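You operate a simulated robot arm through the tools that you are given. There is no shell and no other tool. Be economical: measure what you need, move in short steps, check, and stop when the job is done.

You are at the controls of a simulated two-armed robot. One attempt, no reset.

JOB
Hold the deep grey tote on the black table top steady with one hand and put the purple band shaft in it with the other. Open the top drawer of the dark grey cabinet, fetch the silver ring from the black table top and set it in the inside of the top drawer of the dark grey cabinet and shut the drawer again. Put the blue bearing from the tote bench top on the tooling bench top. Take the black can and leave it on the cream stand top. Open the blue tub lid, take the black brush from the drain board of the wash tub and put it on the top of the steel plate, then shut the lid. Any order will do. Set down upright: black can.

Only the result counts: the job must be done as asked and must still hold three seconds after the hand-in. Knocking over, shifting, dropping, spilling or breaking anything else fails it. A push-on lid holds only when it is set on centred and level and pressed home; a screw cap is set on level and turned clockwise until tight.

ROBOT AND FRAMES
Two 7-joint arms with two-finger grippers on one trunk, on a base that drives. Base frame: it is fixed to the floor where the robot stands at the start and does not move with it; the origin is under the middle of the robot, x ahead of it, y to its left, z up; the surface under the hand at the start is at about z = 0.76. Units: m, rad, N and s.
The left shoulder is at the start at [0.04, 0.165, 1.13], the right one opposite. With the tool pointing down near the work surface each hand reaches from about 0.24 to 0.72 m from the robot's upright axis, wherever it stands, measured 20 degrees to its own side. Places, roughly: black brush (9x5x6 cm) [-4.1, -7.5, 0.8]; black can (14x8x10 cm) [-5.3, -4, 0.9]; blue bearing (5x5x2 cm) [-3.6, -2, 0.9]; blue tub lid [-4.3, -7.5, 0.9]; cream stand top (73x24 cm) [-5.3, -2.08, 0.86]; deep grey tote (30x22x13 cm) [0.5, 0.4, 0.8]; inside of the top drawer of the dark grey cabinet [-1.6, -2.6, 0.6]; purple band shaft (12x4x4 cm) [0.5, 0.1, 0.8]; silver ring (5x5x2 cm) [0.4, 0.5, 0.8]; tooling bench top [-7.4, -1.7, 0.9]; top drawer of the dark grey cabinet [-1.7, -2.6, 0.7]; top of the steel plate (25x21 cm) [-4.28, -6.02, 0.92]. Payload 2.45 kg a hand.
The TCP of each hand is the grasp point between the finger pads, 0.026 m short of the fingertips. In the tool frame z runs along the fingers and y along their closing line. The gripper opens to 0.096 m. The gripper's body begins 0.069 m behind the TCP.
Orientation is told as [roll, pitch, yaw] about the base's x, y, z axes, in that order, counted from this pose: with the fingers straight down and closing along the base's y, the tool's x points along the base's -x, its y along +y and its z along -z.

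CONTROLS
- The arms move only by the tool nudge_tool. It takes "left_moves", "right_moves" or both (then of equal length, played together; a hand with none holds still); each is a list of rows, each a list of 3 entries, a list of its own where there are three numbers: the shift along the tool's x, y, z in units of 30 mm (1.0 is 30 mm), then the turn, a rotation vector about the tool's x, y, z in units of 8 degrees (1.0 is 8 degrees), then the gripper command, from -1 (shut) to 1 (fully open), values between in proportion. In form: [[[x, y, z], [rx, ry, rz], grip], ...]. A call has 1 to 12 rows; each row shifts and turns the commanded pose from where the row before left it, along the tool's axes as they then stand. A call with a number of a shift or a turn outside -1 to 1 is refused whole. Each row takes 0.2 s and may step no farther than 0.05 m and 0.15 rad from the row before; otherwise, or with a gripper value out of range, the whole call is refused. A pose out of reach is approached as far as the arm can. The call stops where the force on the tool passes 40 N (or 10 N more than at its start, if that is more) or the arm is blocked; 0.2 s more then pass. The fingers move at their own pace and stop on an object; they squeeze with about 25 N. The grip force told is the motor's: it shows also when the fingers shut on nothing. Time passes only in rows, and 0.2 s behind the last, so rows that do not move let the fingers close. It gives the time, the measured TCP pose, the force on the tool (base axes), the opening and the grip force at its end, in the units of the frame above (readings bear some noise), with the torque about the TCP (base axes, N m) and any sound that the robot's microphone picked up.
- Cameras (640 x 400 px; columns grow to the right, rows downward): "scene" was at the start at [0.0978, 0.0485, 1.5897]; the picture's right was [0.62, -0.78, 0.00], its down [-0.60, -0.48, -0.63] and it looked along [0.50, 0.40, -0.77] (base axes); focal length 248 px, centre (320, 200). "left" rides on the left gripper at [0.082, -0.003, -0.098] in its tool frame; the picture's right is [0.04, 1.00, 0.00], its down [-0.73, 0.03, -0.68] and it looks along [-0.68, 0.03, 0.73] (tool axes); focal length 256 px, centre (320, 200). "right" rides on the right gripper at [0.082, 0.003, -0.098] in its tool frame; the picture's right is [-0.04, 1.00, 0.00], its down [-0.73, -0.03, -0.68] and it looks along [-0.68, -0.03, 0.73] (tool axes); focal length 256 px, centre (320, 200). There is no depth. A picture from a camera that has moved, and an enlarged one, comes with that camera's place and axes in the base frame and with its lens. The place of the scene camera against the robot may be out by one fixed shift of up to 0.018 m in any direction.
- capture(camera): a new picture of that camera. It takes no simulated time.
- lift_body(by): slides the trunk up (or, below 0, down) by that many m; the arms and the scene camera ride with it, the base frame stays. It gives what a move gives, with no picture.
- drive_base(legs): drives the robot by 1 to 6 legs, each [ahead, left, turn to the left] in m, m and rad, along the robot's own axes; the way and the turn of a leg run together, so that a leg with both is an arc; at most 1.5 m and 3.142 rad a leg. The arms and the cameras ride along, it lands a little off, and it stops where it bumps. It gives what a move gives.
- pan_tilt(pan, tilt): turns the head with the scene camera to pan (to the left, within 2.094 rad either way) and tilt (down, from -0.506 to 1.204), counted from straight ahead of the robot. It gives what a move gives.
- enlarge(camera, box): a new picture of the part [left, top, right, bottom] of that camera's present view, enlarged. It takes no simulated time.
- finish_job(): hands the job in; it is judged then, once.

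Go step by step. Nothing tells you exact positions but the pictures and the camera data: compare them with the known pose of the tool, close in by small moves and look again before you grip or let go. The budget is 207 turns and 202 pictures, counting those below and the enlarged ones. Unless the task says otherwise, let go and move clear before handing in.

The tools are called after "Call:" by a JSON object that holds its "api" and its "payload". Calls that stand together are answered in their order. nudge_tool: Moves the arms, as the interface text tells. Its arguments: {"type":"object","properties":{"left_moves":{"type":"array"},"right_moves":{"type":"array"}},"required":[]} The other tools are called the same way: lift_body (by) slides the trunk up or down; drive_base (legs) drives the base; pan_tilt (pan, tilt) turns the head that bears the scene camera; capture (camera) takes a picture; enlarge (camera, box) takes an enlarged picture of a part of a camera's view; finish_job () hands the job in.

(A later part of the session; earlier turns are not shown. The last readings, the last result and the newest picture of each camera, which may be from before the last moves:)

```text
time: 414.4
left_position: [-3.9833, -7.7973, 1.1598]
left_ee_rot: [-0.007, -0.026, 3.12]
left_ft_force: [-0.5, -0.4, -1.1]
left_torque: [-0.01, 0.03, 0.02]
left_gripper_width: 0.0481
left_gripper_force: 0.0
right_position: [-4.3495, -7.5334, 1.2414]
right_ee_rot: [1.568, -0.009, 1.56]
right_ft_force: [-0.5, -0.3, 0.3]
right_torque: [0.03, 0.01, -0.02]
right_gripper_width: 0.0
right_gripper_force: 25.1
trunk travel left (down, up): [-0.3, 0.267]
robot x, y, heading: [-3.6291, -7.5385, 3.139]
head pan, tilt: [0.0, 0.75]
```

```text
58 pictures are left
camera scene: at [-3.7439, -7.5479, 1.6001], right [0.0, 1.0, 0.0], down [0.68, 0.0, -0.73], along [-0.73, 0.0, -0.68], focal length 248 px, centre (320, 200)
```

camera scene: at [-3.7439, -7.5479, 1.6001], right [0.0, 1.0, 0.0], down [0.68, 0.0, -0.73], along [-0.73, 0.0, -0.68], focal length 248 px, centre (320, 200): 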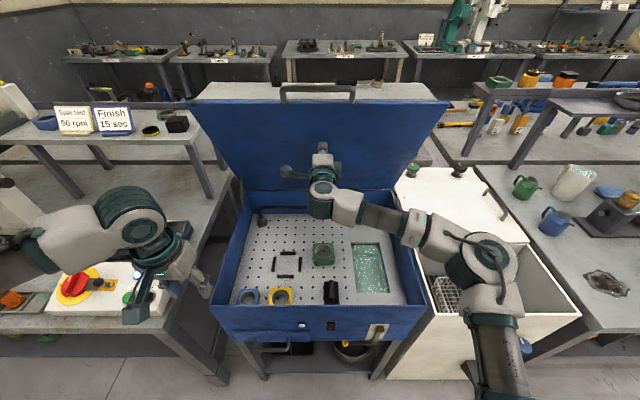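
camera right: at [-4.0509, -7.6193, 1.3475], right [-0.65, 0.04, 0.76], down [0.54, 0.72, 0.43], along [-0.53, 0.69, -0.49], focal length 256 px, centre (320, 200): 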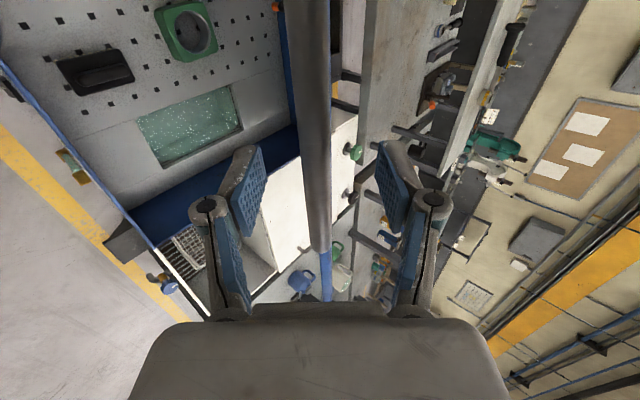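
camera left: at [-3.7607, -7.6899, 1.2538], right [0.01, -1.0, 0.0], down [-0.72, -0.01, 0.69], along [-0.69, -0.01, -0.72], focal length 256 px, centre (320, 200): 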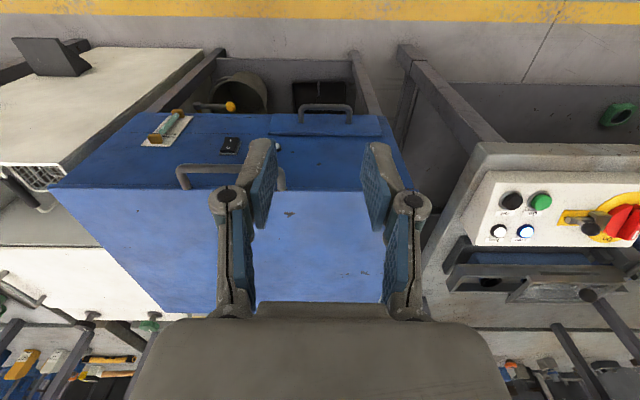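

The lid is ~65° open and holds. Brush at about [−4.135, −7.509]. Withdrawing the right hand to the side.

Call:
{"api": "nudge_tool", "payload": {"right_moves": [[[0, 0, -0.9], [0, 0, 0], -1], [[0, 0, -0.9], [0, 0, 0], -1], [[-0.5, 0, -0.9], [0, 0, 0], -1], [[-0.5, 0, -0.9], [0, 0, 0], -1], [[-0.5, 0, -0.9], [0, 0, 0], -1], [[-0.5, 0, -0.9], [0, 0, 0], -1], [[-0.5, 0, -0.9], [0, 0, 0], -1], [[-0.5, 0, -0.9], [0, 0, 0], -1], [[-0.7, 0, -0.5], [0, 0, 0], -1], [[-0.7, 0, -0.5], [0, 0, 0], -1]]}}

Call:
{"api": "drive_base", "payload": {"legs": [[0, -0.1, 0]]}}

Call:
{"api": "capture", "payload": {"camera": "scene"}}

```text
time: 416.6
left_position: [-3.985, -7.795, 1.1596]
left_ee_rot: [-0.002, -0.023, 3.121]
left_ft_force: [0.1, -0.5, -0.2]
left_torque: [-0.03, 0.0, -0.01]
left_gripper_width: 0.0481
left_gripper_force: 0.1
right_position: [-4.1023, -7.4035, 1.2434]
right_ee_rot: [1.567, -0.007, 1.56]
right_ft_force: [-0.2, -1.9, 0.9]
right_torque: [-0.01, 0.0, 0.01]
right_gripper_width: 0.0
right_gripper_force: 25.7
trunk travel left (down, up): [-0.3, 0.267]
robot x, y, heading: [-3.6325, -7.5427, 3.134]
head pan, tilt: [0.0, 0.75]
```

```text
time: 417.7
left_position: [-3.9874, -7.7512, 1.1486]
left_ee_rot: [-0.044, -0.023, 3.125]
left_ft_force: [0.2, -0.6, -0.6]
left_torque: [0.05, -0.02, 0.01]
left_gripper_width: 0.0481
left_gripper_force: 0.0
right_position: [-4.1029, -7.3632, 1.2493]
right_ee_rot: [1.569, -0.046, 1.562]
right_ft_force: [0.7, -3.7, 0.3]
right_torque: [-0.02, -0.01, -0.27]
right_gripper_width: 0.0
right_gripper_force: 24.7
trunk travel left (down, up): [-0.3, 0.267]
robot x, y, heading: [-3.634, -7.4525, 3.141]
head pan, tilt: [0.0, 0.75]
```

```text
57 pictures are left
camera scene: at [-3.744, -7.5046, 1.5993], right [0.0, 1.0, 0.03], down [0.68, 0.02, -0.73], along [-0.73, 0.02, -0.68], focal length 248 px, centre (320, 200)
```

scene: 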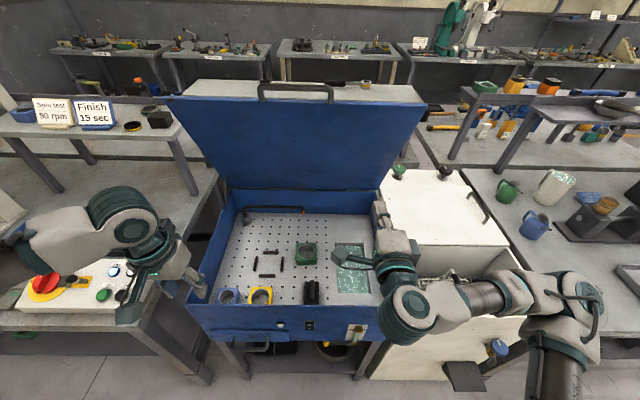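

Moving the left hand over the brush, staying at z≈1.1.

Call:
{"api": "nudge_tool", "payload": {"left_moves": [[[-0.35, -0.88, 0.1], [0, 0, 0], 0.3], [[-0.35, -0.88, 0.1], [0, 0, 0], 0.3], [[-0.35, -0.88, 0.1], [0, 0, 0], 0.3], [[-0.35, -0.88, 0.1], [0, 0, 0], 0.5], [[-0.35, -0.88, 0.1], [0, 0, 0], 0.5], [[-0.35, -0.88, 0.1], [0, 0, 0], 0.5], [[-0.35, -0.88, 0.1], [0, 0, 0], 0.7], [[-0.35, -0.88, 0.1], [0, 0, 0], 0.7]]}}

Call:
{"api": "capture", "payload": {"camera": "left"}}

```text
time: 419.7
left_position: [-4.049, -7.5785, 1.1334]
left_ee_rot: [-0.031, -0.027, 3.131]
left_ft_force: [-1.0, 0.4, -0.1]
left_torque: [0.01, -0.05, 0.02]
left_gripper_width: 0.0814
left_gripper_force: 0.1
left hand out of reach, approached as far as the arm can: row 7, 8
right_position: [-4.0968, -7.3565, 1.2504]
right_ee_rot: [1.573, -0.032, 1.57]
right_ft_force: [0.7, -0.8, -0.6]
right_torque: [-0.02, 0.02, -0.04]
right_gripper_width: 0.0001
right_gripper_force: 24.9
trunk travel left (down, up): [-0.3, 0.267]
robot x, y, heading: [-3.6339, -7.4626, 3.145]
head pan, tilt: [0.0, 0.75]
stopped in row 8 (left hand): the arm was blocked; the commanded pose is now the measured one
```

```text
56 pictures are left
camera left: at [-3.9649, -7.5807, 1.2292], right [0.03, -1.0, -0.03], down [-0.72, -0.04, 0.7], along [-0.7, 0.0, -0.72], focal length 256 px, centre (320, 200)
```

left: 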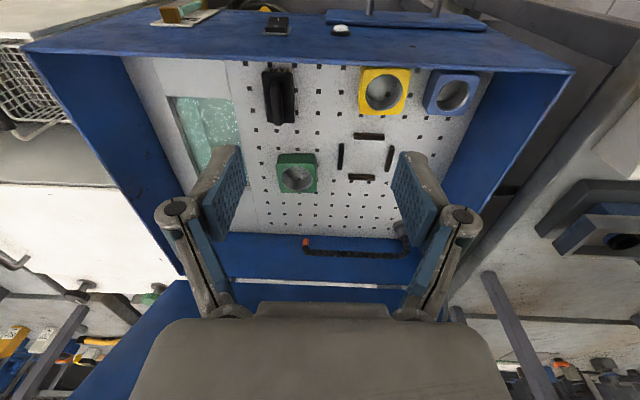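

Clear view: brush spans x −4.188…−4.098 at y≈−7.507, long axis along x, so closing along y suits. I'll strafe 0.07 m, tilt the hand 15° so its camera clears the rim, and reach over it.

Call:
{"api": "drive_base", "payload": {"legs": [[0, -0.07, -0.01]]}}

Call:
{"api": "nudge_tool", "payload": {"left_moves": [[[-0.6, 0, 0], [0, 0.5, 0], 0.7], [[-0.6, 0, 0], [0, 0.5, 0], 0.7], [[-0.6, 0, 0], [0, 0.5, 0], 0.7], [[-0.6, 0, 0], [0, 0.4, 0], 0.7], [[-0.6, 0, 0], [0, 0, 0], 0.7], [[0, 0, 0], [0, 0, 0], 0.7], [[0, 0, 0], [0, 0, 0], 0.7]]}}

Call:
{"api": "capture", "payload": {"camera": "left"}}

```text
time: 420.8
left_position: [-4.0486, -7.5093, 1.1334]
left_ee_rot: [-0.033, -0.025, 3.122]
left_ft_force: [-1.5, -0.3, -0.1]
left_torque: [0.02, -0.02, -0.01]
left_gripper_width: 0.0816
left_gripper_force: 0.0
right_position: [-4.0959, -7.2874, 1.2511]
right_ee_rot: [1.574, -0.033, 1.561]
right_ft_force: [-0.2, -0.6, -0.3]
right_torque: [0.01, 0.0, -0.1]
right_gripper_width: 0.0
right_gripper_force: 24.8
trunk travel left (down, up): [-0.3, 0.267]
robot x, y, heading: [-3.6364, -7.3952, 3.13]
head pan, tilt: [0.0, 0.75]
```

```text
time: 422.4
left_position: [-4.117, -7.565, 1.14]
left_ee_rot: [-0.027, 0.236, 3.118]
left_ft_force: [0.8, -0.3, -0.6]
left_torque: [0.02, -0.01, -0.01]
left_gripper_width: 0.0815
left_gripper_force: 0.1
left hand out of reach, approached as far as the arm can: row 2, 3, 4, 5
right_position: [-4.0929, -7.2764, 1.2523]
right_ee_rot: [1.577, -0.025, 1.561]
right_ft_force: [-0.1, -0.8, 0.4]
right_torque: [0.01, -0.05, -0.05]
right_gripper_width: 0.0
right_gripper_force: 25.1
trunk travel left (down, up): [-0.3, 0.267]
robot x, y, heading: [-3.6294, -7.3951, 3.131]
head pan, tilt: [0.0, 0.75]
```

```text
55 pictures are left
camera left: at [-4.0618, -7.5672, 1.2547], right [0.02, -1.0, -0.02], down [-0.87, -0.03, 0.49], along [-0.49, 0.0, -0.87], focal length 256 px, centre (320, 200)
```

left: 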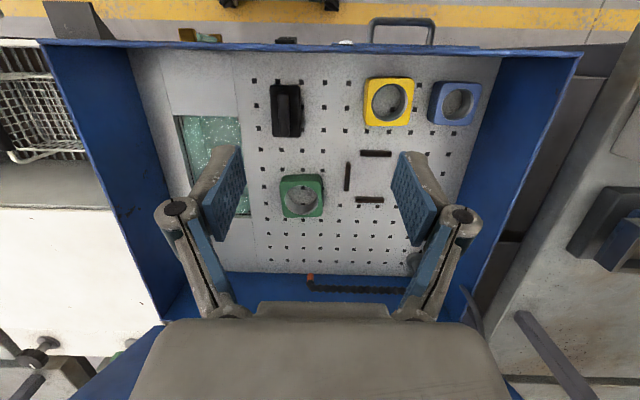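

The left arm is restricted inward, so the base does the rest: strafe 0.058 m and ahead 0.035 m, then descend.

Call:
{"api": "drive_base", "payload": {"legs": [[0.035, -0.06, 0.0]]}}

Call:
{"api": "nudge_tool", "payload": {"left_moves": [[[0, 0, 0.7], [0.1, 0, 0], 0.7], [[0.18, 0, 0.7], [0.1, 0, 0], 0.7], [[0.18, 0, 0.7], [0, 0, 0], 0.7], [[0.18, 0, 0.7], [0, 0, 0], 0.7], [[0.18, 0, 0.7], [0, 0, 0], 0.7]]}}

Call:
{"api": "capture", "payload": {"camera": "left"}}

```text
time: 423.4
left_position: [-4.1489, -7.5457, 1.1377]
left_ee_rot: [-0.056, 0.228, 3.113]
left_ft_force: [-0.4, -1.5, 0.6]
left_torque: [0.13, -0.09, 0.05]
left_gripper_width: 0.0819
left_gripper_force: 0.1
right_position: [-4.1224, -7.2562, 1.2567]
right_ee_rot: [1.583, -0.055, 1.56]
right_ft_force: [0.2, -2.7, 0.5]
right_torque: [-0.01, -0.01, -0.15]
right_gripper_width: 0.0
right_gripper_force: 25.6
trunk travel left (down, up): [-0.3, 0.267]
robot x, y, heading: [-3.6635, -7.3451, 3.129]
head pan, tilt: [0.0, 0.75]
```

```text
time: 424.6
left_position: [-4.1032, -7.5385, 1.041]
left_ee_rot: [-0.082, 0.233, 3.116]
left_ft_force: [-0.3, -0.8, -0.1]
left_torque: [0.09, -0.01, 0.0]
left_gripper_width: 0.0814
left_gripper_force: 0.1
right_position: [-4.1215, -7.2588, 1.2562]
right_ee_rot: [1.584, -0.052, 1.564]
right_ft_force: [0.2, -0.3, -0.1]
right_torque: [0.01, 0.03, -0.07]
right_gripper_width: 0.0002
right_gripper_force: 24.4
trunk travel left (down, up): [-0.3, 0.267]
robot x, y, heading: [-3.6636, -7.3409, 3.128]
head pan, tilt: [0.0, 0.75]
```

```text
54 pictures are left
camera left: at [-4.048, -7.5454, 1.1535], right [0.03, -1.0, -0.07], down [-0.87, -0.06, 0.49], along [-0.49, 0.05, -0.87], focal length 256 px, centre (320, 200)
```

left: 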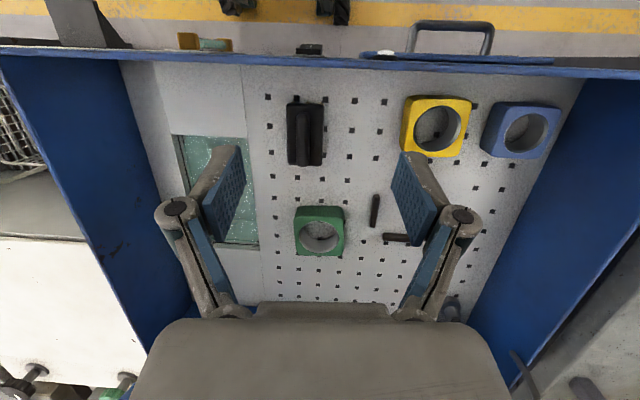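

Brush confirmed at [−4.14, −7.505]. Descending straight with the tilt accounted for, to z≈0.87.

Call:
{"api": "nudge_tool", "payload": {"left_moves": [[[-0.4, -0.18, 0.8], [-0.3, 0, 0], 0.7], [[-0.4, -0.18, 0.8], [-0.25, 0, 0], 0.7], [[-0.4, -0.18, 0.8], [0, 0, 0], 0.7], [[-0.4, -0.18, 0.8], [0, 0, 0], 0.7], [[-0.4, -0.18, 0.8], [0, 0, 0], 0.7], [[-0.4, -0.18, 0.8], [0, 0, 0], 0.7]]}}

Call:
{"api": "capture", "payload": {"camera": "left"}}

Call:
{"api": "capture", "payload": {"camera": "scene"}}

```text
time: 426.0
left_position: [-4.1293, -7.5173, 0.8922]
left_ee_rot: [-0.005, 0.231, 3.115]
left_ft_force: [0.2, -0.2, 0.1]
left_torque: [0.04, -0.02, 0.02]
left_gripper_width: 0.0817
left_gripper_force: 0.0
left hand out of reach, approached as far as the arm can: row 5, 6
right_position: [-4.1229, -7.2572, 1.2566]
right_ee_rot: [1.583, -0.05, 1.561]
right_ft_force: [0.6, -1.4, -0.2]
right_torque: [-0.04, 0.01, -0.04]
right_gripper_width: 0.0
right_gripper_force: 24.6
trunk travel left (down, up): [-0.3, 0.267]
robot x, y, heading: [-3.6673, -7.3465, 3.127]
head pan, tilt: [0.0, 0.75]
```

```text
53 pictures are left
camera left: at [-4.0729, -7.5172, 1.006], right [0.01, -1.0, 0.0], down [-0.87, -0.01, 0.49], along [-0.49, -0.01, -0.87], focal length 256 px, centre (320, 200)
```

left: 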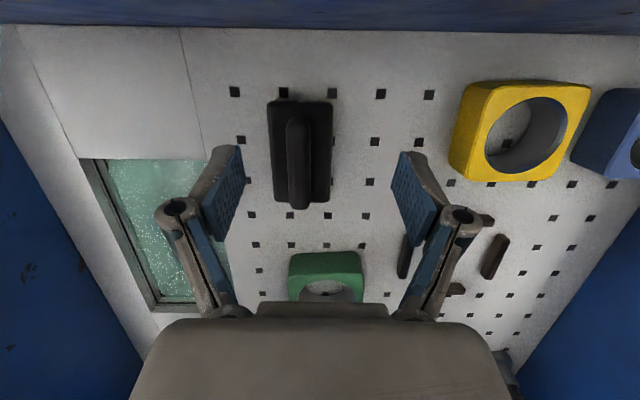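

```text
52 pictures are left
camera scene: at [-3.7797, -7.3378, 1.5999], right [0.01, 1.0, -0.01], down [0.69, -0.02, -0.73], along [-0.73, 0.01, -0.69], focal length 248 px, centre (320, 200)
```

scene: 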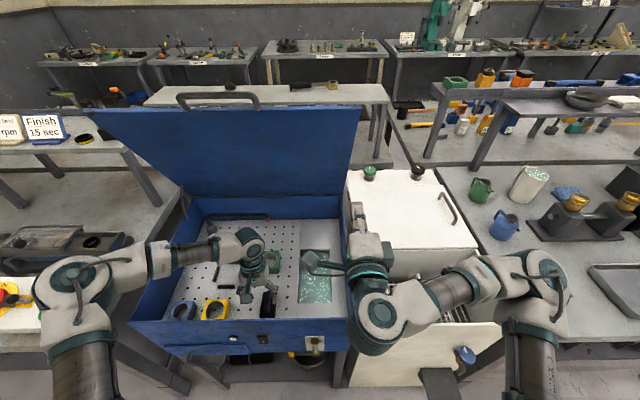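

Nearly over it: need 1.4 cm in +y and ~1.5 cm forward. Small base shift, then descend.

Call:
{"api": "drive_base", "payload": {"legs": [[0.018, -0.014, 0]]}}

Call:
{"api": "nudge_tool", "payload": {"left_moves": [[[-0.12, 0, 0.5], [0, 0, 0], 0.7], [[-0.12, 0, 0.5], [0, 0, 0], 0.7], [[-0.12, 0, 0.5], [0, 0, 0], 0.7], [[0, 0, 0], [0, 0, 0], 0.7]]}}

Call:
{"api": "capture", "payload": {"camera": "left"}}

```text
time: 426.8
left_position: [-4.1429, -7.4807, 0.8968]
left_ee_rot: [0.011, 0.228, 3.117]
left_ft_force: [0.2, 0.5, 1.1]
left_torque: [-0.12, 0.03, -0.05]
left_gripper_width: 0.0816
left_gripper_force: 0.1
right_position: [-4.1378, -7.215, 1.2566]
right_ee_rot: [1.59, -0.033, 1.557]
right_ft_force: [-0.5, 0.9, 1.1]
right_torque: [0.02, -0.04, 0.05]
right_gripper_width: 0.0003
right_gripper_force: 25.0
trunk travel left (down, up): [-0.3, 0.267]
robot x, y, heading: [-3.6816, -7.3285, 3.128]
head pan, tilt: [0.0, 0.75]
```

```text
time: 427.8
left_position: [-4.1397, -7.5319, 0.8471]
left_ee_rot: [-0.039, 0.224, 3.109]
left_ft_force: [0.8, -1.0, 0.1]
left_torque: [0.07, -0.02, -0.02]
left_gripper_width: 0.0831
left_gripper_force: 0.3
left hand out of reach, approached as far as the arm can: row 3
right_position: [-4.1326, -7.2807, 1.263]
right_ee_rot: [1.593, -0.082, 1.557]
right_ft_force: [1.1, -1.0, -0.3]
right_torque: [0.02, -0.04, -0.07]
right_gripper_width: 0.0001
right_gripper_force: 25.2
trunk travel left (down, up): [-0.3, 0.267]
robot x, y, heading: [-3.6844, -7.3338, 3.13]
head pan, tilt: [0.0, 0.75]
```

```text
51 pictures are left
camera left: at [-4.0825, -7.5352, 0.9595], right [0.02, -1.0, -0.03], down [-0.87, -0.03, 0.5], along [-0.5, 0.02, -0.87], focal length 256 px, centre (320, 200)
```

left: 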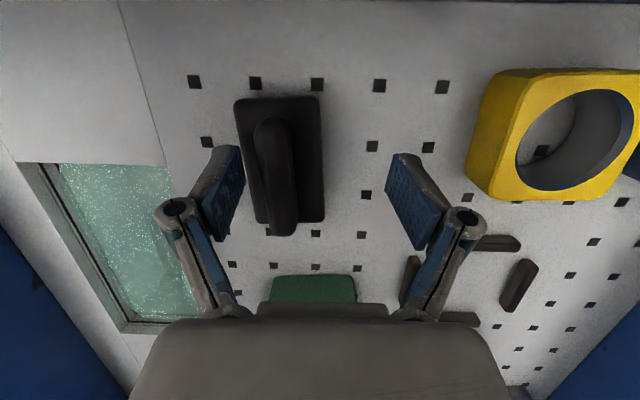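

The robot rocks a few cm after base moves; waiting for it to settle before correcting.

Call:
{"api": "nudge_tool", "payload": {"left_moves": [[[0, 0, 0], [0, 0, 0], 0.7], [[0, 0, 0], [0, 0, 0], 0.7], [[0, 0, 0], [0, 0, 0], 0.7], [[0, 0, 0], [0, 0, 0], 0.7], [[0, 0, 0], [0, 0, 0], 0.7], [[0, 0, 0], [0, 0, 0], 0.7], [[0, 0, 0], [0, 0, 0], 0.7], [[0, 0, 0], [0, 0, 0], 0.7]]}}

```text
time: 429.8
left_position: [-4.1369, -7.5546, 0.8434]
left_ee_rot: [-0.058, 0.224, 3.112]
left_ft_force: [0.6, -1.5, -1.3]
left_torque: [0.12, 0.03, 0.03]
left_gripper_width: 0.0816
left_gripper_force: 0.1
right_position: [-4.1307, -7.3124, 1.2654]
right_ee_rot: [1.595, -0.102, 1.563]
right_ft_force: [0.9, -1.7, -0.5]
right_torque: [0.01, 0.02, -0.11]
right_gripper_width: 0.0
right_gripper_force: 25.3
trunk travel left (down, up): [-0.3, 0.267]
robot x, y, heading: [-3.684, -7.3388, 3.128]
head pan, tilt: [0.0, 0.75]
stopped in row 8 (left hand): the arm was blocked; the commanded pose is now the measured one
```

Call:
{"api": "capture", "payload": {"camera": "left"}}

```text
50 pictures are left
camera left: at [-4.0803, -7.559, 0.9556], right [0.02, -1.0, -0.05], down [-0.87, -0.04, 0.5], along [-0.5, 0.03, -0.87], focal length 256 px, centre (320, 200)
```

left: 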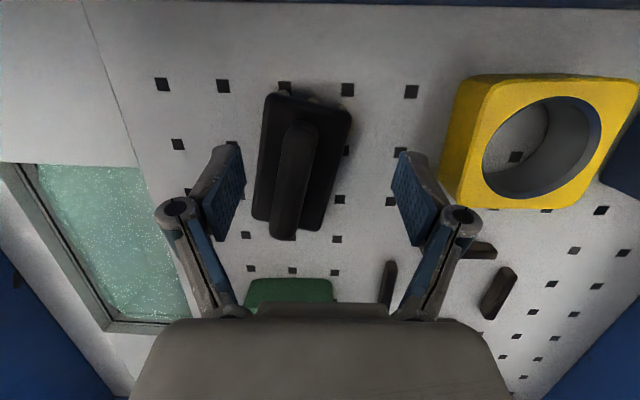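

The finger nudged the brush slightly, and it now sits between the fingers. Lowering 2.7 cm and closing on it.

Call:
{"api": "nudge_tool", "payload": {"left_moves": [[[-0.1, -0.15, 0.45], [0, 0, 0], 0.6], [[-0.1, -0.15, 0.45], [0, 0, 0], 0.5], [[0, 0, 0], [0, 0, 0], 0.2], [[0, 0, 0], [0, 0, 0], -0.2], [[0, 0, 0], [0, 0, 0], -1], [[0, 0, 0], [0, 0, 0], -1]]}}

Call:
{"api": "capture", "payload": {"camera": "left"}}

```text
time: 431.2
left_position: [-4.1336, -7.5105, 0.834]
left_ee_rot: [-0.028, 0.218, 3.111]
left_ft_force: [-0.2, 8.8, 30.9]
left_torque: [-0.03, -0.28, 0.08]
left_gripper_width: 0.0485
left_gripper_force: 24.9
left hand out of reach, approached as far as the arm can: row 2
right_position: [-4.13, -7.2568, 1.2638]
right_ee_rot: [1.597, -0.064, 1.557]
right_ft_force: [-0.9, -0.6, -0.2]
right_torque: [0.0, 0.0, 0.06]
right_gripper_width: 0.0001
right_gripper_force: 24.8
trunk travel left (down, up): [-0.3, 0.267]
robot x, y, heading: [-3.6851, -7.3297, 3.13]
head pan, tilt: [0.0, 0.75]
```

```text
49 pictures are left
camera left: at [-4.0749, -7.5115, 0.9453], right [0.01, -1.0, -0.02], down [-0.86, -0.02, 0.5], along [-0.5, 0.01, -0.86], focal length 256 px, centre (320, 200)
```

left: 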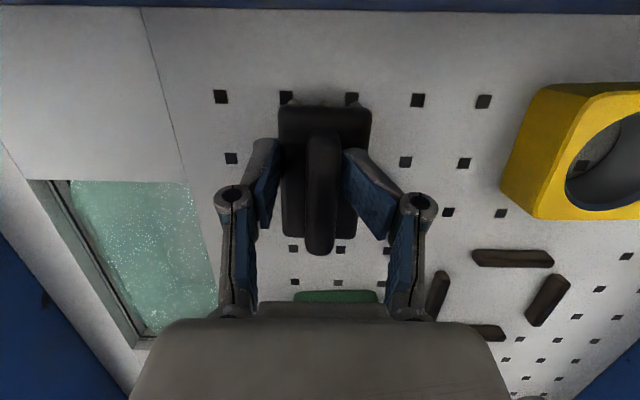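

Width 48.5 mm matches the brush's 5 cm body. Lifting a little to check the hold.

Call:
{"api": "nudge_tool", "payload": {"left_moves": [[[0.1, 0, -0.4], [0, 0, 0], -1], [[0.1, 0, -0.4], [0, 0, 0], -1], [[0.15, 0, -0.6], [0, 0, 0], -1], [[0.15, 0, -0.6], [0, 0, 0], -1]]}}

Call:
{"api": "capture", "payload": {"camera": "left"}}

```text
time: 432.2
left_position: [-4.1298, -7.5358, 0.8877]
left_ee_rot: [-0.039, 0.224, 3.112]
left_ft_force: [0.0, 0.2, -1.3]
left_torque: [0.04, -0.02, 0.0]
left_gripper_width: 0.0164
left_gripper_force: 25.0
right_position: [-4.1297, -7.2862, 1.2635]
right_ee_rot: [1.594, -0.083, 1.561]
right_ft_force: [0.7, -0.5, -0.2]
right_torque: [-0.01, -0.01, -0.07]
right_gripper_width: 0.0
right_gripper_force: 24.9
trunk travel left (down, up): [-0.3, 0.267]
robot x, y, heading: [-3.6795, -7.3359, 3.132]
head pan, tilt: [0.0, 0.75]
```

```text
48 pictures are left
camera left: at [-4.0732, -7.5384, 1.0001], right [0.02, -1.0, -0.03], down [-0.87, -0.03, 0.5], along [-0.5, 0.02, -0.87], focal length 256 px, centre (320, 200)
```

left: 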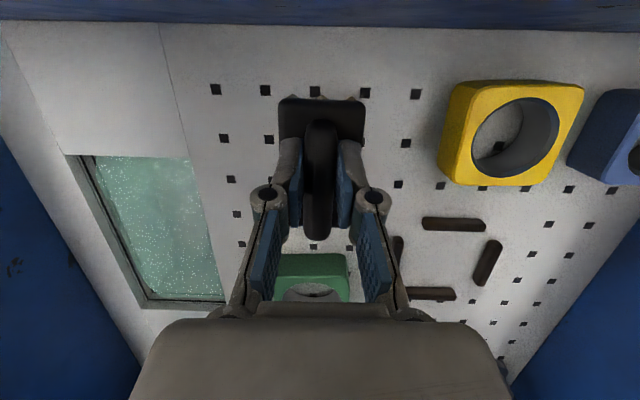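

The fingers slid up onto the brush's handle (16 mm) and it seems held by that. Lifting further to confirm.

Call:
{"api": "nudge_tool", "payload": {"left_moves": [[[0.2, 0, -0.8], [0, 0, 0], -1], [[0.2, 0, -0.8], [0, 0, 0], -1], [[0.2, 0, -0.8], [0, 0, 0], -1], [[0.2, 0, -0.8], [0, 0, 0], -1]]}}

Call:
{"api": "capture", "payload": {"camera": "left"}}

Call:
{"api": "capture", "payload": {"camera": "scene"}}

```text
time: 433.2
left_position: [-4.1295, -7.5515, 0.9838]
left_ee_rot: [-0.052, 0.225, 3.112]
left_ft_force: [0.1, -1.1, -0.8]
left_torque: [0.07, 0.0, 0.0]
left_gripper_width: 0.0165
left_gripper_force: 24.9
right_position: [-4.1305, -7.303, 1.2642]
right_ee_rot: [1.595, -0.094, 1.563]
right_ft_force: [0.2, -2.2, 0.0]
right_torque: [0.03, 0.0, -0.09]
right_gripper_width: 0.0
right_gripper_force: 25.0
trunk travel left (down, up): [-0.3, 0.267]
robot x, y, heading: [-3.6854, -7.337, 3.126]
head pan, tilt: [0.0, 0.75]
```

```text
47 pictures are left
camera left: at [-4.0717, -7.5567, 1.0968], right [0.02, -1.0, -0.04], down [-0.87, -0.04, 0.5], along [-0.5, 0.03, -0.87], focal length 256 px, centre (320, 200)
```

left: 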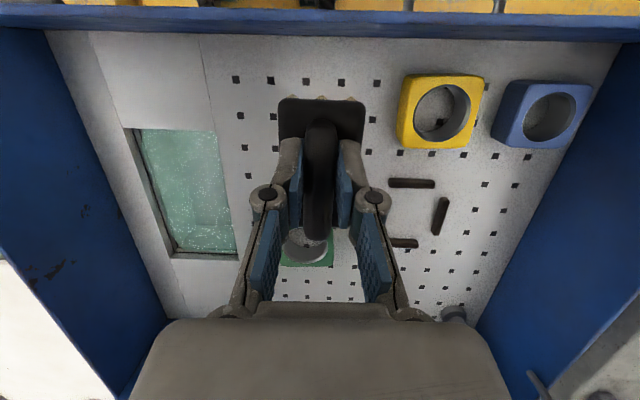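

```text
46 pictures are left
camera scene: at [-3.7962, -7.3657, 1.5999], right [0.01, 1.0, 0.01], down [0.68, 0.0, -0.73], along [-0.73, 0.02, -0.68], focal length 248 px, centre (320, 200)
```

scene: 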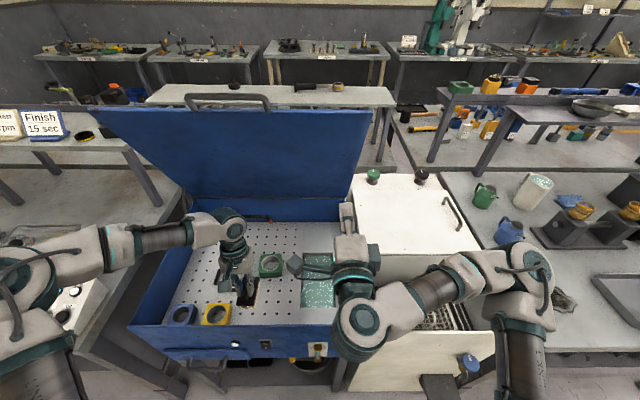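

The brush is held firmly by its handle. Raising it out of the tub and backing away; I'll set it on the plate first and close the lid afterwards.

Call:
{"api": "nudge_tool", "payload": {"left_moves": [[[0.2, 0, -0.9], [0, 0, 0], -1], [[0.2, 0, -0.9], [0, 0, 0], -1], [[0.2, 0.2, -0.9], [0, -0.5, 0], -1], [[0.15, 0.2, -0.9], [0, -0.5, 0], -1], [[0.1, 0.2, -0.7], [0, -0.5, 0], -1]]}}

Call:
{"api": "drive_base", "payload": {"legs": [[-0.3, 0, 0]]}}

Call:
{"api": "capture", "payload": {"camera": "scene"}}

Call:
{"api": "capture", "payload": {"camera": "left"}}

```text
time: 434.4
left_position: [-4.1272, -7.5438, 1.1197]
left_ee_rot: [-0.026, 0.013, 3.12]
left_ft_force: [0.2, 1.1, -1.1]
left_torque: [-0.02, 0.0, 0.0]
left_gripper_width: 0.0162
left_gripper_force: 25.2
right_position: [-4.1302, -7.2664, 1.2636]
right_ee_rot: [1.593, -0.071, 1.556]
right_ft_force: [0.6, 0.3, -0.1]
right_torque: [0.02, 0.03, 0.03]
right_gripper_width: 0.0001
right_gripper_force: 25.4
trunk travel left (down, up): [-0.3, 0.267]
robot x, y, heading: [-3.6804, -7.3299, 3.127]
head pan, tilt: [0.0, 0.75]
```

```text
time: 436.4
left_position: [-3.8278, -7.5308, 1.1213]
left_ee_rot: [-0.015, 0.014, 3.115]
left_ft_force: [0.3, 0.8, -0.6]
left_torque: [-0.06, 0.02, 0.0]
left_gripper_width: 0.0163
left_gripper_force: 25.0
right_position: [-3.8301, -7.2522, 1.2614]
right_ee_rot: [1.59, -0.059, 1.553]
right_ft_force: [-0.2, 0.7, -0.9]
right_torque: [0.02, -0.02, 0.06]
right_gripper_width: 0.0
right_gripper_force: 25.3
trunk travel left (down, up): [-0.3, 0.267]
robot x, y, heading: [-3.3791, -7.3333, 3.125]
head pan, tilt: [0.0, 0.75]
```

```text
45 pictures are left
camera scene: at [-3.4953, -7.3019, 1.5993], right [0.02, 1.0, -0.02], down [0.69, -0.03, -0.73], along [-0.73, 0.0, -0.69], focal length 248 px, centre (320, 200)
```

scene: 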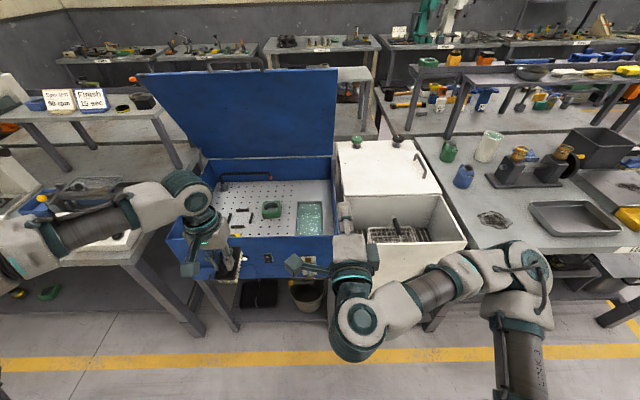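

```text
44 pictures are left
camera left: at [-3.7475, -7.5326, 1.2192], right [0.01, -1.0, -0.01], down [-0.74, -0.02, 0.67], along [-0.67, 0.0, -0.74], focal length 256 px, centre (320, 200)
```

left: 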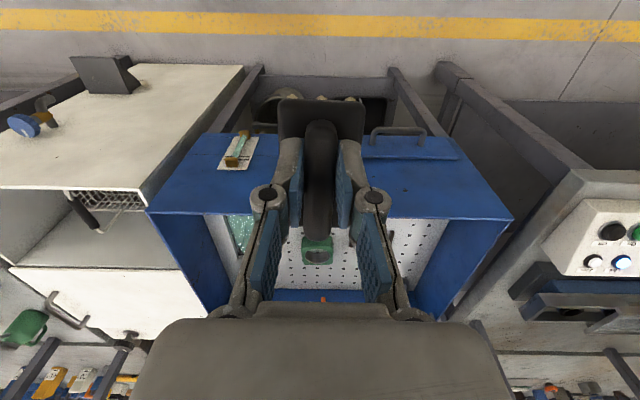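

Brush safely out. Driving up the aisle to the steel plate.

Call:
{"api": "drive_base", "payload": {"legs": [[0, -1.2, 0.015], [0, -0.33, 0]]}}

Call:
{"api": "capture", "payload": {"camera": "scene"}}

```text
time: 444.3
left_position: [-3.8015, -6.007, 1.1221]
left_ee_rot: [-0.018, 0.011, 3.11]
left_ft_force: [0.3, 0.8, -1.5]
left_torque: [-0.05, 0.0, -0.03]
left_gripper_width: 0.0162
left_gripper_force: 24.7
right_position: [-3.8021, -5.7297, 1.2632]
right_ee_rot: [1.595, -0.067, 1.55]
right_ft_force: [0.1, 1.0, -0.7]
right_torque: [-0.03, -0.02, 0.07]
right_gripper_width: 0.0003
right_gripper_force: 24.8
trunk travel left (down, up): [-0.3, 0.267]
robot x, y, heading: [-3.3576, -5.8027, 3.123]
head pan, tilt: [0.0, 0.75]
```

```text
43 pictures are left
camera scene: at [-3.4711, -5.7911, 1.5999], right [0.02, 1.0, -0.01], down [0.68, -0.02, -0.73], along [-0.73, 0.01, -0.68], focal length 248 px, centre (320, 200)
```

scene: 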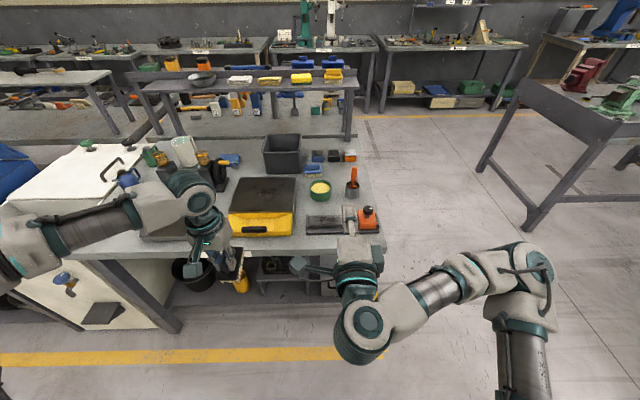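

Plate centred at about [−4.27, −6.015]. Driving in 0.27 m and extending the left hand over it.

Call:
{"api": "drive_base", "payload": {"legs": [[0.27, 0, 0.015]]}}

Call:
{"api": "nudge_tool", "payload": {"left_moves": [[[-0.8, 0, 0], [0, 0.4, 0], -1], [[-0.8, 0, 0], [0, 0.4, 0], -1], [[-0.8, 0, 0.2], [0, 0.4, 0], -1], [[-0.8, 0, 0.2], [0, 0.4, 0], -1], [[-0.8, 0, 0.2], [0, 0, 0], -1], [[-0.8, 0, 0.2], [0, 0, 0], -1], [[-0.8, 0, 0.2], [0, 0, 0], -1], [[0, 0, 0], [0, 0, 0], -1]]}}

Call:
{"api": "capture", "payload": {"camera": "left"}}

Call:
{"api": "capture", "payload": {"camera": "scene"}}

```text
time: 446.2
left_position: [-4.0646, -6.0047, 1.1244]
left_ee_rot: [-0.018, 0.005, 3.123]
left_ft_force: [1.1, 0.8, -0.5]
left_torque: [-0.09, 0.0, -0.02]
left_gripper_width: 0.0166
left_gripper_force: 25.0
right_position: [-4.0711, -5.724, 1.265]
right_ee_rot: [1.599, -0.062, 1.564]
right_ft_force: [-0.3, 1.9, 0.8]
right_torque: [0.05, 0.05, 0.1]
right_gripper_width: 0.0
right_gripper_force: 25.1
trunk travel left (down, up): [-0.3, 0.267]
robot x, y, heading: [-3.629, -5.7958, 3.142]
head pan, tilt: [0.0, 0.75]
```

```text
time: 448.0
left_position: [-4.1884, -6.0265, 1.0626]
left_ee_rot: [-0.022, 0.225, 3.117]
left_ft_force: [0.2, 0.9, -1.6]
left_torque: [-0.04, 0.01, -0.02]
left_gripper_width: 0.0164
left_gripper_force: 25.0
left hand out of reach, approached as far as the arm can: row 5, 6, 7
right_position: [-4.0682, -5.7326, 1.2669]
right_ee_rot: [1.602, -0.07, 1.569]
right_ft_force: [0.8, 0.5, 0.5]
right_torque: [0.02, 0.02, 0.02]
right_gripper_width: 0.0
right_gripper_force: 24.5
trunk travel left (down, up): [-0.3, 0.267]
robot x, y, heading: [-3.6324, -5.7966, 3.137]
head pan, tilt: [0.0, 0.75]
```

```text
42 pictures are left
camera left: at [-4.1312, -6.0284, 1.1763], right [0.02, -1.0, -0.01], down [-0.87, -0.02, 0.5], along [-0.5, 0.0, -0.87], focal length 256 px, centre (320, 200)
```

left: 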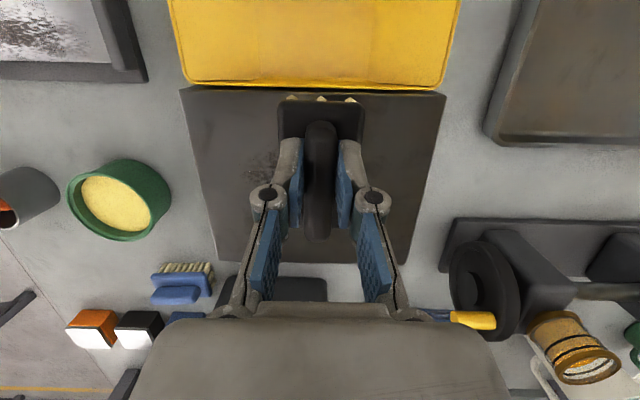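

```text
41 pictures are left
camera scene: at [-3.7446, -5.7841, 1.5998], right [0.0, 1.0, -0.01], down [0.69, -0.01, -0.73], along [-0.73, -0.01, -0.69], focal length 248 px, centre (320, 200)
```

scene: 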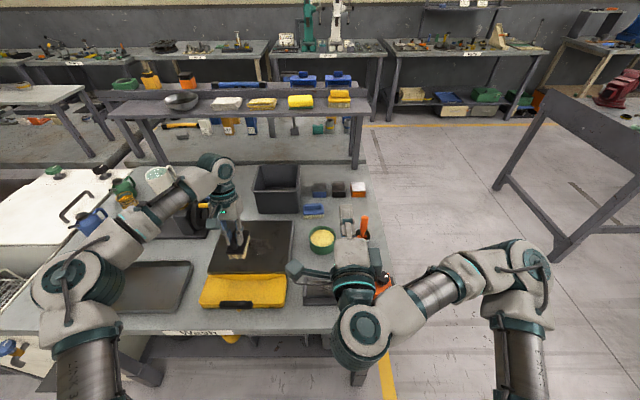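

The plate spans x −4.374…−4.159, y −6.144…−5.90. I need ~7.5 cm more forward; driving ahead 0.07 m, then lowering with the tool at the gripping tilt so the brush is flat.

Call:
{"api": "drive_base", "payload": {"legs": [[0.07, 0, 0]]}}

Call:
{"api": "nudge_tool", "payload": {"left_moves": [[[-0.15, 0, 0.5], [0, 0, 0], -1], [[-0.15, 0, 0.5], [0, 0, 0], -1], [[-0.12, 0, 0.4], [0, 0, 0], -1], [[0, 0, 0], [0, 0, 0], -1], [[0, 0, 0], [0, 0, 0], -1]]}}

Call:
{"api": "capture", "payload": {"camera": "left"}}

```text
time: 449.0
left_position: [-4.2559, -6.0408, 1.0607]
left_ee_rot: [-0.034, 0.224, 3.117]
left_ft_force: [-0.5, -0.1, -0.7]
left_torque: [0.0, 0.0, 0.01]
left_gripper_width: 0.0167
left_gripper_force: 25.3
right_position: [-4.137, -5.747, 1.2687]
right_ee_rot: [1.603, -0.078, 1.567]
right_ft_force: [0.2, 0.3, 0.6]
right_torque: [-0.01, -0.03, -0.05]
right_gripper_width: 0.0
right_gripper_force: 25.7
trunk travel left (down, up): [-0.3, 0.267]
robot x, y, heading: [-3.7008, -5.7996, 3.136]
head pan, tilt: [0.0, 0.75]
```

```text
time: 450.2
left_position: [-4.2578, -6.0497, 1.0161]
left_ee_rot: [-0.042, 0.223, 3.118]
left_ft_force: [0.0, -0.1, -1.6]
left_torque: [0.0, 0.02, 0.01]
left_gripper_width: 0.0162
left_gripper_force: 24.8
right_position: [-4.1351, -5.7619, 1.2697]
right_ee_rot: [1.604, -0.089, 1.574]
right_ft_force: [0.2, 0.4, -0.1]
right_torque: [0.02, 0.0, 0.01]
right_gripper_width: 0.0
right_gripper_force: 24.8
trunk travel left (down, up): [-0.3, 0.267]
robot x, y, heading: [-3.7001, -5.7963, 3.14]
head pan, tilt: [0.0, 0.75]
```

```text
40 pictures are left
camera left: at [-4.2011, -6.0536, 1.1291], right [0.02, -1.0, -0.03], down [-0.87, -0.04, 0.5], along [-0.5, 0.02, -0.87], focal length 256 px, centre (320, 200)
```

left: 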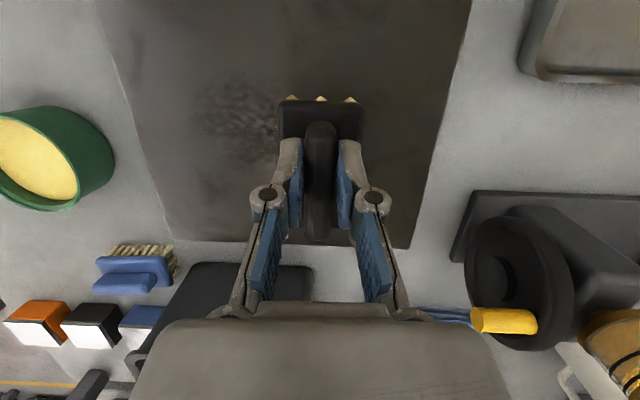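

Brush is over the plate's interior. Lowering slowly to contact.

Call:
{"api": "nudge_tool", "payload": {"left_moves": [[[-0.06, 0, 0.25], [0, 0, 0], -1], [[-0.06, 0, 0.25], [0, 0, 0], -1], [[-0.06, 0, 0.25], [0, 0, 0], -1], [[-0.04, 0, 0.15], [0, 0, 0], -1], [[-0.04, 0, 0.15], [0, 0, 0], -1], [[0, 0, 0], [0, 0, 0], -1]]}}

```text
time: 451.6
left_position: [-4.2575, -6.0375, 0.9856]
left_ee_rot: [-0.034, 0.224, 3.115]
left_ft_force: [0.3, 0.0, -0.6]
left_torque: [-0.02, 0.02, 0.01]
left_gripper_width: 0.0161
left_gripper_force: 25.1
right_position: [-4.1336, -5.7481, 1.2701]
right_ee_rot: [1.606, -0.078, 1.58]
right_ft_force: [0.6, -0.4, -0.2]
right_torque: [0.01, 0.02, 0.0]
right_gripper_width: 0.0
right_gripper_force: 25.5
trunk travel left (down, up): [-0.3, 0.267]
robot x, y, heading: [-3.6993, -5.8007, 3.137]
head pan, tilt: [0.0, 0.75]
```

Call:
{"api": "nudge_tool", "payload": {"left_moves": [[[-0.03, 0, 0.12], [0, 0, 0], -1], [[-0.03, 0, 0.12], [0, 0, 0], -1], [[-0.03, 0, 0.12], [0, 0, 0], -1], [[0, 0, 0], [0, 0, 0], -1]]}}

Call:
{"api": "capture", "payload": {"camera": "left"}}

```text
time: 452.6
left_position: [-4.2576, -6.0383, 0.9764]
left_ee_rot: [-0.039, 0.219, 3.114]
left_ft_force: [-1.2, 6.6, 19.4]
left_torque: [-0.08, -0.08, 0.03]
left_gripper_width: 0.0169
left_gripper_force: 25.3
right_position: [-4.1335, -5.7505, 1.2716]
right_ee_rot: [1.607, -0.079, 1.577]
right_ft_force: [-0.3, -0.4, 0.5]
right_torque: [-0.01, 0.03, 0.0]
right_gripper_width: 0.0
right_gripper_force: 24.8
trunk travel left (down, up): [-0.3, 0.267]
robot x, y, heading: [-3.7037, -5.8005, 3.139]
head pan, tilt: [0.0, 0.75]
```

```text
39 pictures are left
camera left: at [-4.2, -6.0406, 1.09], right [0.02, -1.0, -0.03], down [-0.86, -0.03, 0.5], along [-0.5, 0.01, -0.86], focal length 256 px, centre (320, 200)
```

left: 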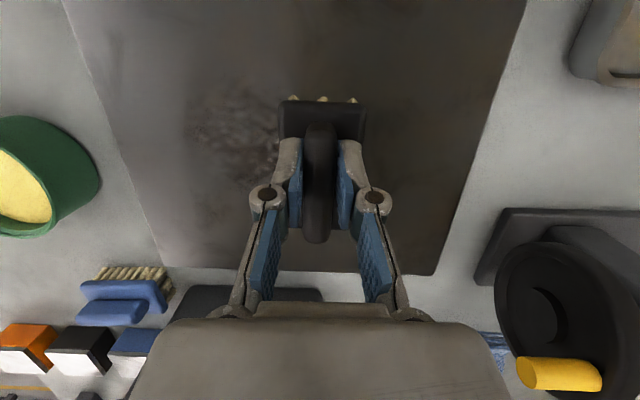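

The brush has touched down on the plate. Releasing and rising.

Call:
{"api": "nudge_tool", "payload": {"left_moves": [[[0, 0, -0.03], [0, 0, 0], -0.3], [[0, 0, 0], [0, 0, 0], 0], [[0, 0, 0], [0, 0, 0], 0.1], [[0, 0, 0], [0, 0, 0], 0.1], [[0.1, 0, -0.4], [0, 0, 0], 0.1], [[0.15, 0, -0.6], [0, 0, 0], 0.1], [[0.2, 0, -0.8], [0, 0, 0], 0.1], [[0.2, 0, -0.8], [0, 0, 0], 0.1], [[0.2, 0, -0.8], [0, 0, 0], 0.1], [[0.2, 0, -0.8], [0, 0, 0], 0.1]]}}

Call:
{"api": "capture", "payload": {"camera": "left"}}

```text
time: 454.8
left_position: [-4.253, -6.0467, 1.1043]
left_ee_rot: [-0.038, 0.218, 3.118]
left_ft_force: [0.6, 0.1, -0.6]
left_torque: [0.02, 0.0, 0.0]
left_gripper_width: 0.0529
left_gripper_force: 0.1
left hand out of reach, approached as far as the arm can: row 10
right_position: [-4.1347, -5.7534, 1.2704]
right_ee_rot: [1.605, -0.081, 1.58]
right_ft_force: [-0.2, -0.5, -0.2]
right_torque: [-0.01, -0.01, -0.02]
right_gripper_width: 0.0
right_gripper_force: 24.9
trunk travel left (down, up): [-0.3, 0.267]
robot x, y, heading: [-3.6996, -5.7968, 3.142]
head pan, tilt: [0.0, 0.75]
```

```text
38 pictures are left
camera left: at [-4.1956, -6.0495, 1.2172], right [0.02, -1.0, -0.03], down [-0.87, -0.03, 0.5], along [-0.5, 0.01, -0.87], focal length 256 px, centre (320, 200)
```

left: 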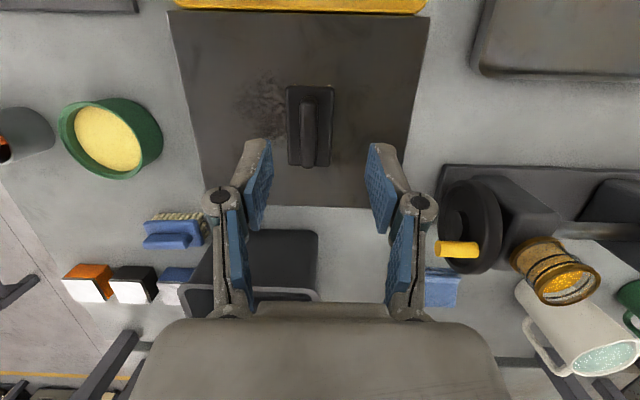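

The brush sits flat on the steel plate. Backing off and returning to the tub to shut the lid.

Call:
{"api": "drive_base", "payload": {"legs": [[-0.33, 0, 0], [0, 1.3, 0], [0, 0.42, 0]]}}

Call:
{"api": "nudge_tool", "payload": {"left_moves": [[[0.7, 0.3, 0], [0.2, -0.4, 0], 0], [[0.7, 0.3, 0], [0, -0.4, 0], 0], [[0.7, 0.3, 0], [0, -0.4, 0], 0], [[0.7, 0.3, 0], [0, -0.4, 0], 0], [[0.7, 0.3, 0], [0, 0, 0], 0], [[0.7, 0.3, 0], [0, 0, 0], 0], [[0.5, 0.3, 0], [0, 0, 0], 0]], "right_moves": [[[0, 0.7, 0], [0, 0, 0], -1], [[0, 0.7, 0], [0, 0, 0], -1], [[0, 0.7, 0], [0, 0, 0], -1], [[0, 0.7, 0], [0, 0, 0], -1], [[0, 0.7, 0], [0, 0, 0], -1], [[0, 0.7, 0], [0, 0, 0], -1], [[0, 0.5, 0], [0, 0, 0], -1]]}}

Call:
{"api": "capture", "payload": {"camera": "scene"}}

```text
time: 465.3
left_position: [-3.914, -7.781, 1.1007]
left_ee_rot: [-0.045, 0.223, 3.125]
left_ft_force: [0.8, -0.6, 0.1]
left_torque: [0.04, -0.03, 0.02]
left_gripper_width: 0.0527
left_gripper_force: 0.0
right_position: [-3.7988, -7.4873, 1.2698]
right_ee_rot: [1.605, -0.09, 1.588]
right_ft_force: [0.7, -0.4, -0.3]
right_torque: [-0.02, 0.0, -0.07]
right_gripper_width: 0.0
right_gripper_force: 25.0
trunk travel left (down, up): [-0.3, 0.267]
robot x, y, heading: [-3.3624, -7.5187, -3.132]
head pan, tilt: [0.0, 0.75]
```

```text
time: 466.9
left_position: [-3.7698, -7.8388, 1.1145]
left_ee_rot: [-0.067, -0.006, 3.14]
left_ft_force: [0.0, -1.2, 0.5]
left_torque: [0.01, 0.03, 0.02]
left_gripper_width: 0.0478
left_gripper_force: 0.0
right_position: [-3.7872, -7.4934, 1.4122]
right_ee_rot: [1.608, -0.082, 1.588]
right_ft_force: [0.5, -0.6, -0.3]
right_torque: [-0.04, 0.0, 0.01]
right_gripper_width: 0.0002
right_gripper_force: 24.6
trunk travel left (down, up): [-0.3, 0.267]
robot x, y, heading: [-3.3631, -7.5211, -3.136]
head pan, tilt: [0.0, 0.75]
```

```text
37 pictures are left
camera scene: at [-3.4731, -7.5289, 1.6002], right [-0.01, 1.0, 0.0], down [0.68, 0.01, -0.73], along [-0.73, -0.01, -0.68], focal length 248 px, centre (320, 200)
```

scene: 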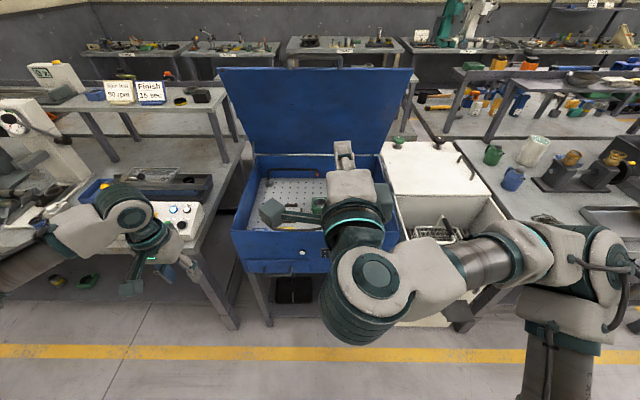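

Levelling the right hand, opening it, and driving ahead to approach the bar at the lid's top edge.

Call:
{"api": "nudge_tool", "payload": {"right_moves": [[[0.5, 0, 0], [0.27, 0, 0.3], 1], [[0.5, 0, 0], [0, 0, 0.29], 1], [[0, 0, 0], [0, 0, 0], 1]]}}

Call:
{"api": "drive_base", "payload": {"legs": [[0.22, 0, 0]]}}

Call:
{"api": "capture", "payload": {"camera": "right"}}

Call:
{"api": "capture", "payload": {"camera": "scene"}}

```text
time: 467.7
left_position: [-3.7701, -7.8376, 1.1129]
left_ee_rot: [-0.063, -0.006, 3.14]
left_ft_force: [-0.8, -0.4, 0.6]
left_torque: [-0.01, 0.02, 0.01]
left_gripper_width: 0.0479
left_gripper_force: 0.0
right_position: [-3.7887, -7.5211, 1.4097]
right_ee_rot: [1.57, 0.0, 1.587]
right_ft_force: [0.4, -0.3, 0.3]
right_torque: [0.02, -0.04, 0.02]
right_gripper_width: 0.0959
right_gripper_force: 0.1
trunk travel left (down, up): [-0.3, 0.267]
robot x, y, heading: [-3.3622, -7.5228, -3.132]
head pan, tilt: [0.0, 0.75]
```

```text
time: 469.4
left_position: [-3.9883, -7.8415, 1.114]
left_ee_rot: [-0.064, -0.006, -3.14]
left_ft_force: [-0.3, 0.9, -0.2]
left_torque: [0.02, 0.02, 0.02]
left_gripper_width: 0.0479
left_gripper_force: 0.1
right_position: [-4.005, -7.5251, 1.4105]
right_ee_rot: [1.573, 0.001, 1.59]
right_ft_force: [-0.6, 0.8, 0.6]
right_torque: [0.01, 0.01, 0.03]
right_gripper_width: 0.0959
right_gripper_force: 0.1
trunk travel left (down, up): [-0.3, 0.267]
robot x, y, heading: [-3.5817, -7.5252, -3.131]
head pan, tilt: [0.0, 0.75]
```

```text
36 pictures are left
camera right: at [-3.9046, -7.6039, 1.4151], right [0.0, 0.04, 1.0], down [0.66, 0.75, -0.03], along [-0.75, 0.66, -0.03], focal length 256 px, centre (320, 200)
```

right: 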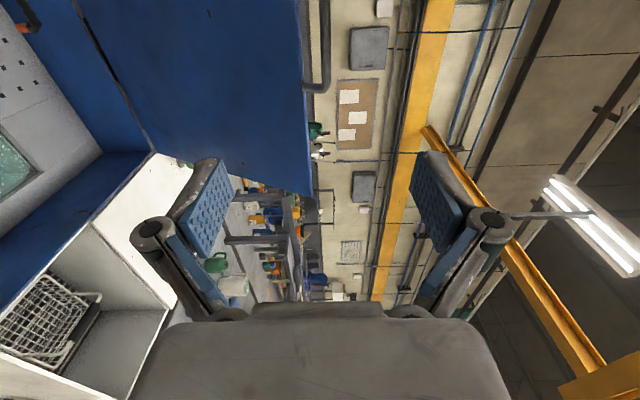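

```text
35 pictures are left
camera scene: at [-3.6916, -7.5313, 1.6003], right [-0.01, 1.0, 0.0], down [0.68, 0.01, -0.73], along [-0.73, -0.01, -0.68], focal length 248 px, centre (320, 200)
```

scene: 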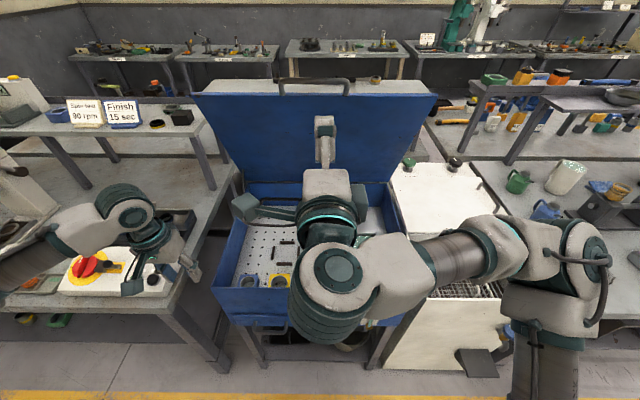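

The bar is at about [−4.303, z 1.415] at the top edge. I'll close the fist, go above the bar, and press it down and toward me along the arc.

Call:
{"api": "nudge_tool", "payload": {"right_moves": [[[0, 1, 0], [0, 0, 0], -1], [[0, 1, 0.3], [0, 0, 0], -1], [[0, 0.2, 0.9], [0, 0, 0], -1], [[0, 0, 0.9], [0, 0, 0], -1], [[0, 0, 0.9], [0, 0, 0], -1], [[0, 0, 0.9], [0, 0, 0], -1], [[0, 0, 0.9], [0, 0, 0], -1], [[0, 0, 0.9], [0, 0, 0], -1], [[0, 0, 0.9], [0, 0, 0], -1], [[0, 0, 0.9], [0, 0, 0], -1], [[0, 0, 0.9], [0, 0, 0], -1], [[0, 0, 0.9], [0, 0, 0], -1]]}}

Call:
{"api": "capture", "payload": {"camera": "right"}}

Call:
{"api": "capture", "payload": {"camera": "scene"}}

```text
time: 472.0
left_position: [-3.9868, -7.842, 1.1147]
left_ee_rot: [-0.064, -0.008, -3.141]
left_ft_force: [0.1, 0.2, 0.9]
left_torque: [-0.01, -0.02, 0.0]
left_gripper_width: 0.048
left_gripper_force: 0.1
right_position: [-4.2834, -7.5306, 1.4775]
right_ee_rot: [1.572, 0.001, 1.591]
right_ft_force: [1.0, -0.8, -0.5]
right_torque: [0.0, 0.01, -0.03]
right_gripper_width: 0.0
right_gripper_force: 25.1
trunk travel left (down, up): [-0.3, 0.267]
robot x, y, heading: [-3.5795, -7.5218, -3.13]
head pan, tilt: [0.0, 0.75]
```

```text
34 pictures are left
camera right: at [-4.1827, -7.6104, 1.4817], right [0.0, 0.04, 1.0], down [0.66, 0.75, -0.03], along [-0.75, 0.66, -0.03], focal length 256 px, centre (320, 200)
```

right: 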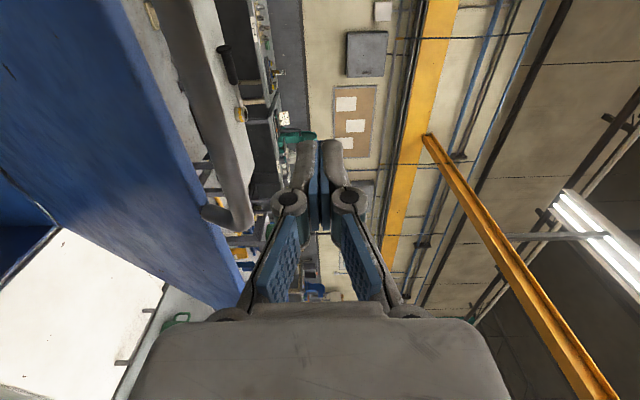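

```text
33 pictures are left
camera scene: at [-3.6957, -7.5333, 1.5998], right [-0.01, 1.0, 0.0], down [0.69, 0.01, -0.73], along [-0.73, 0.0, -0.69], focal length 248 px, centre (320, 200)
```

scene: 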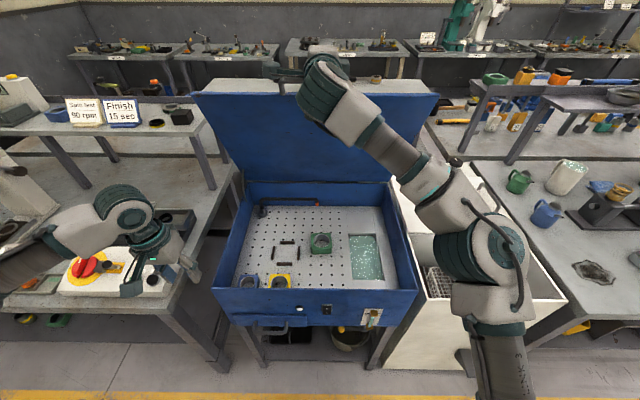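

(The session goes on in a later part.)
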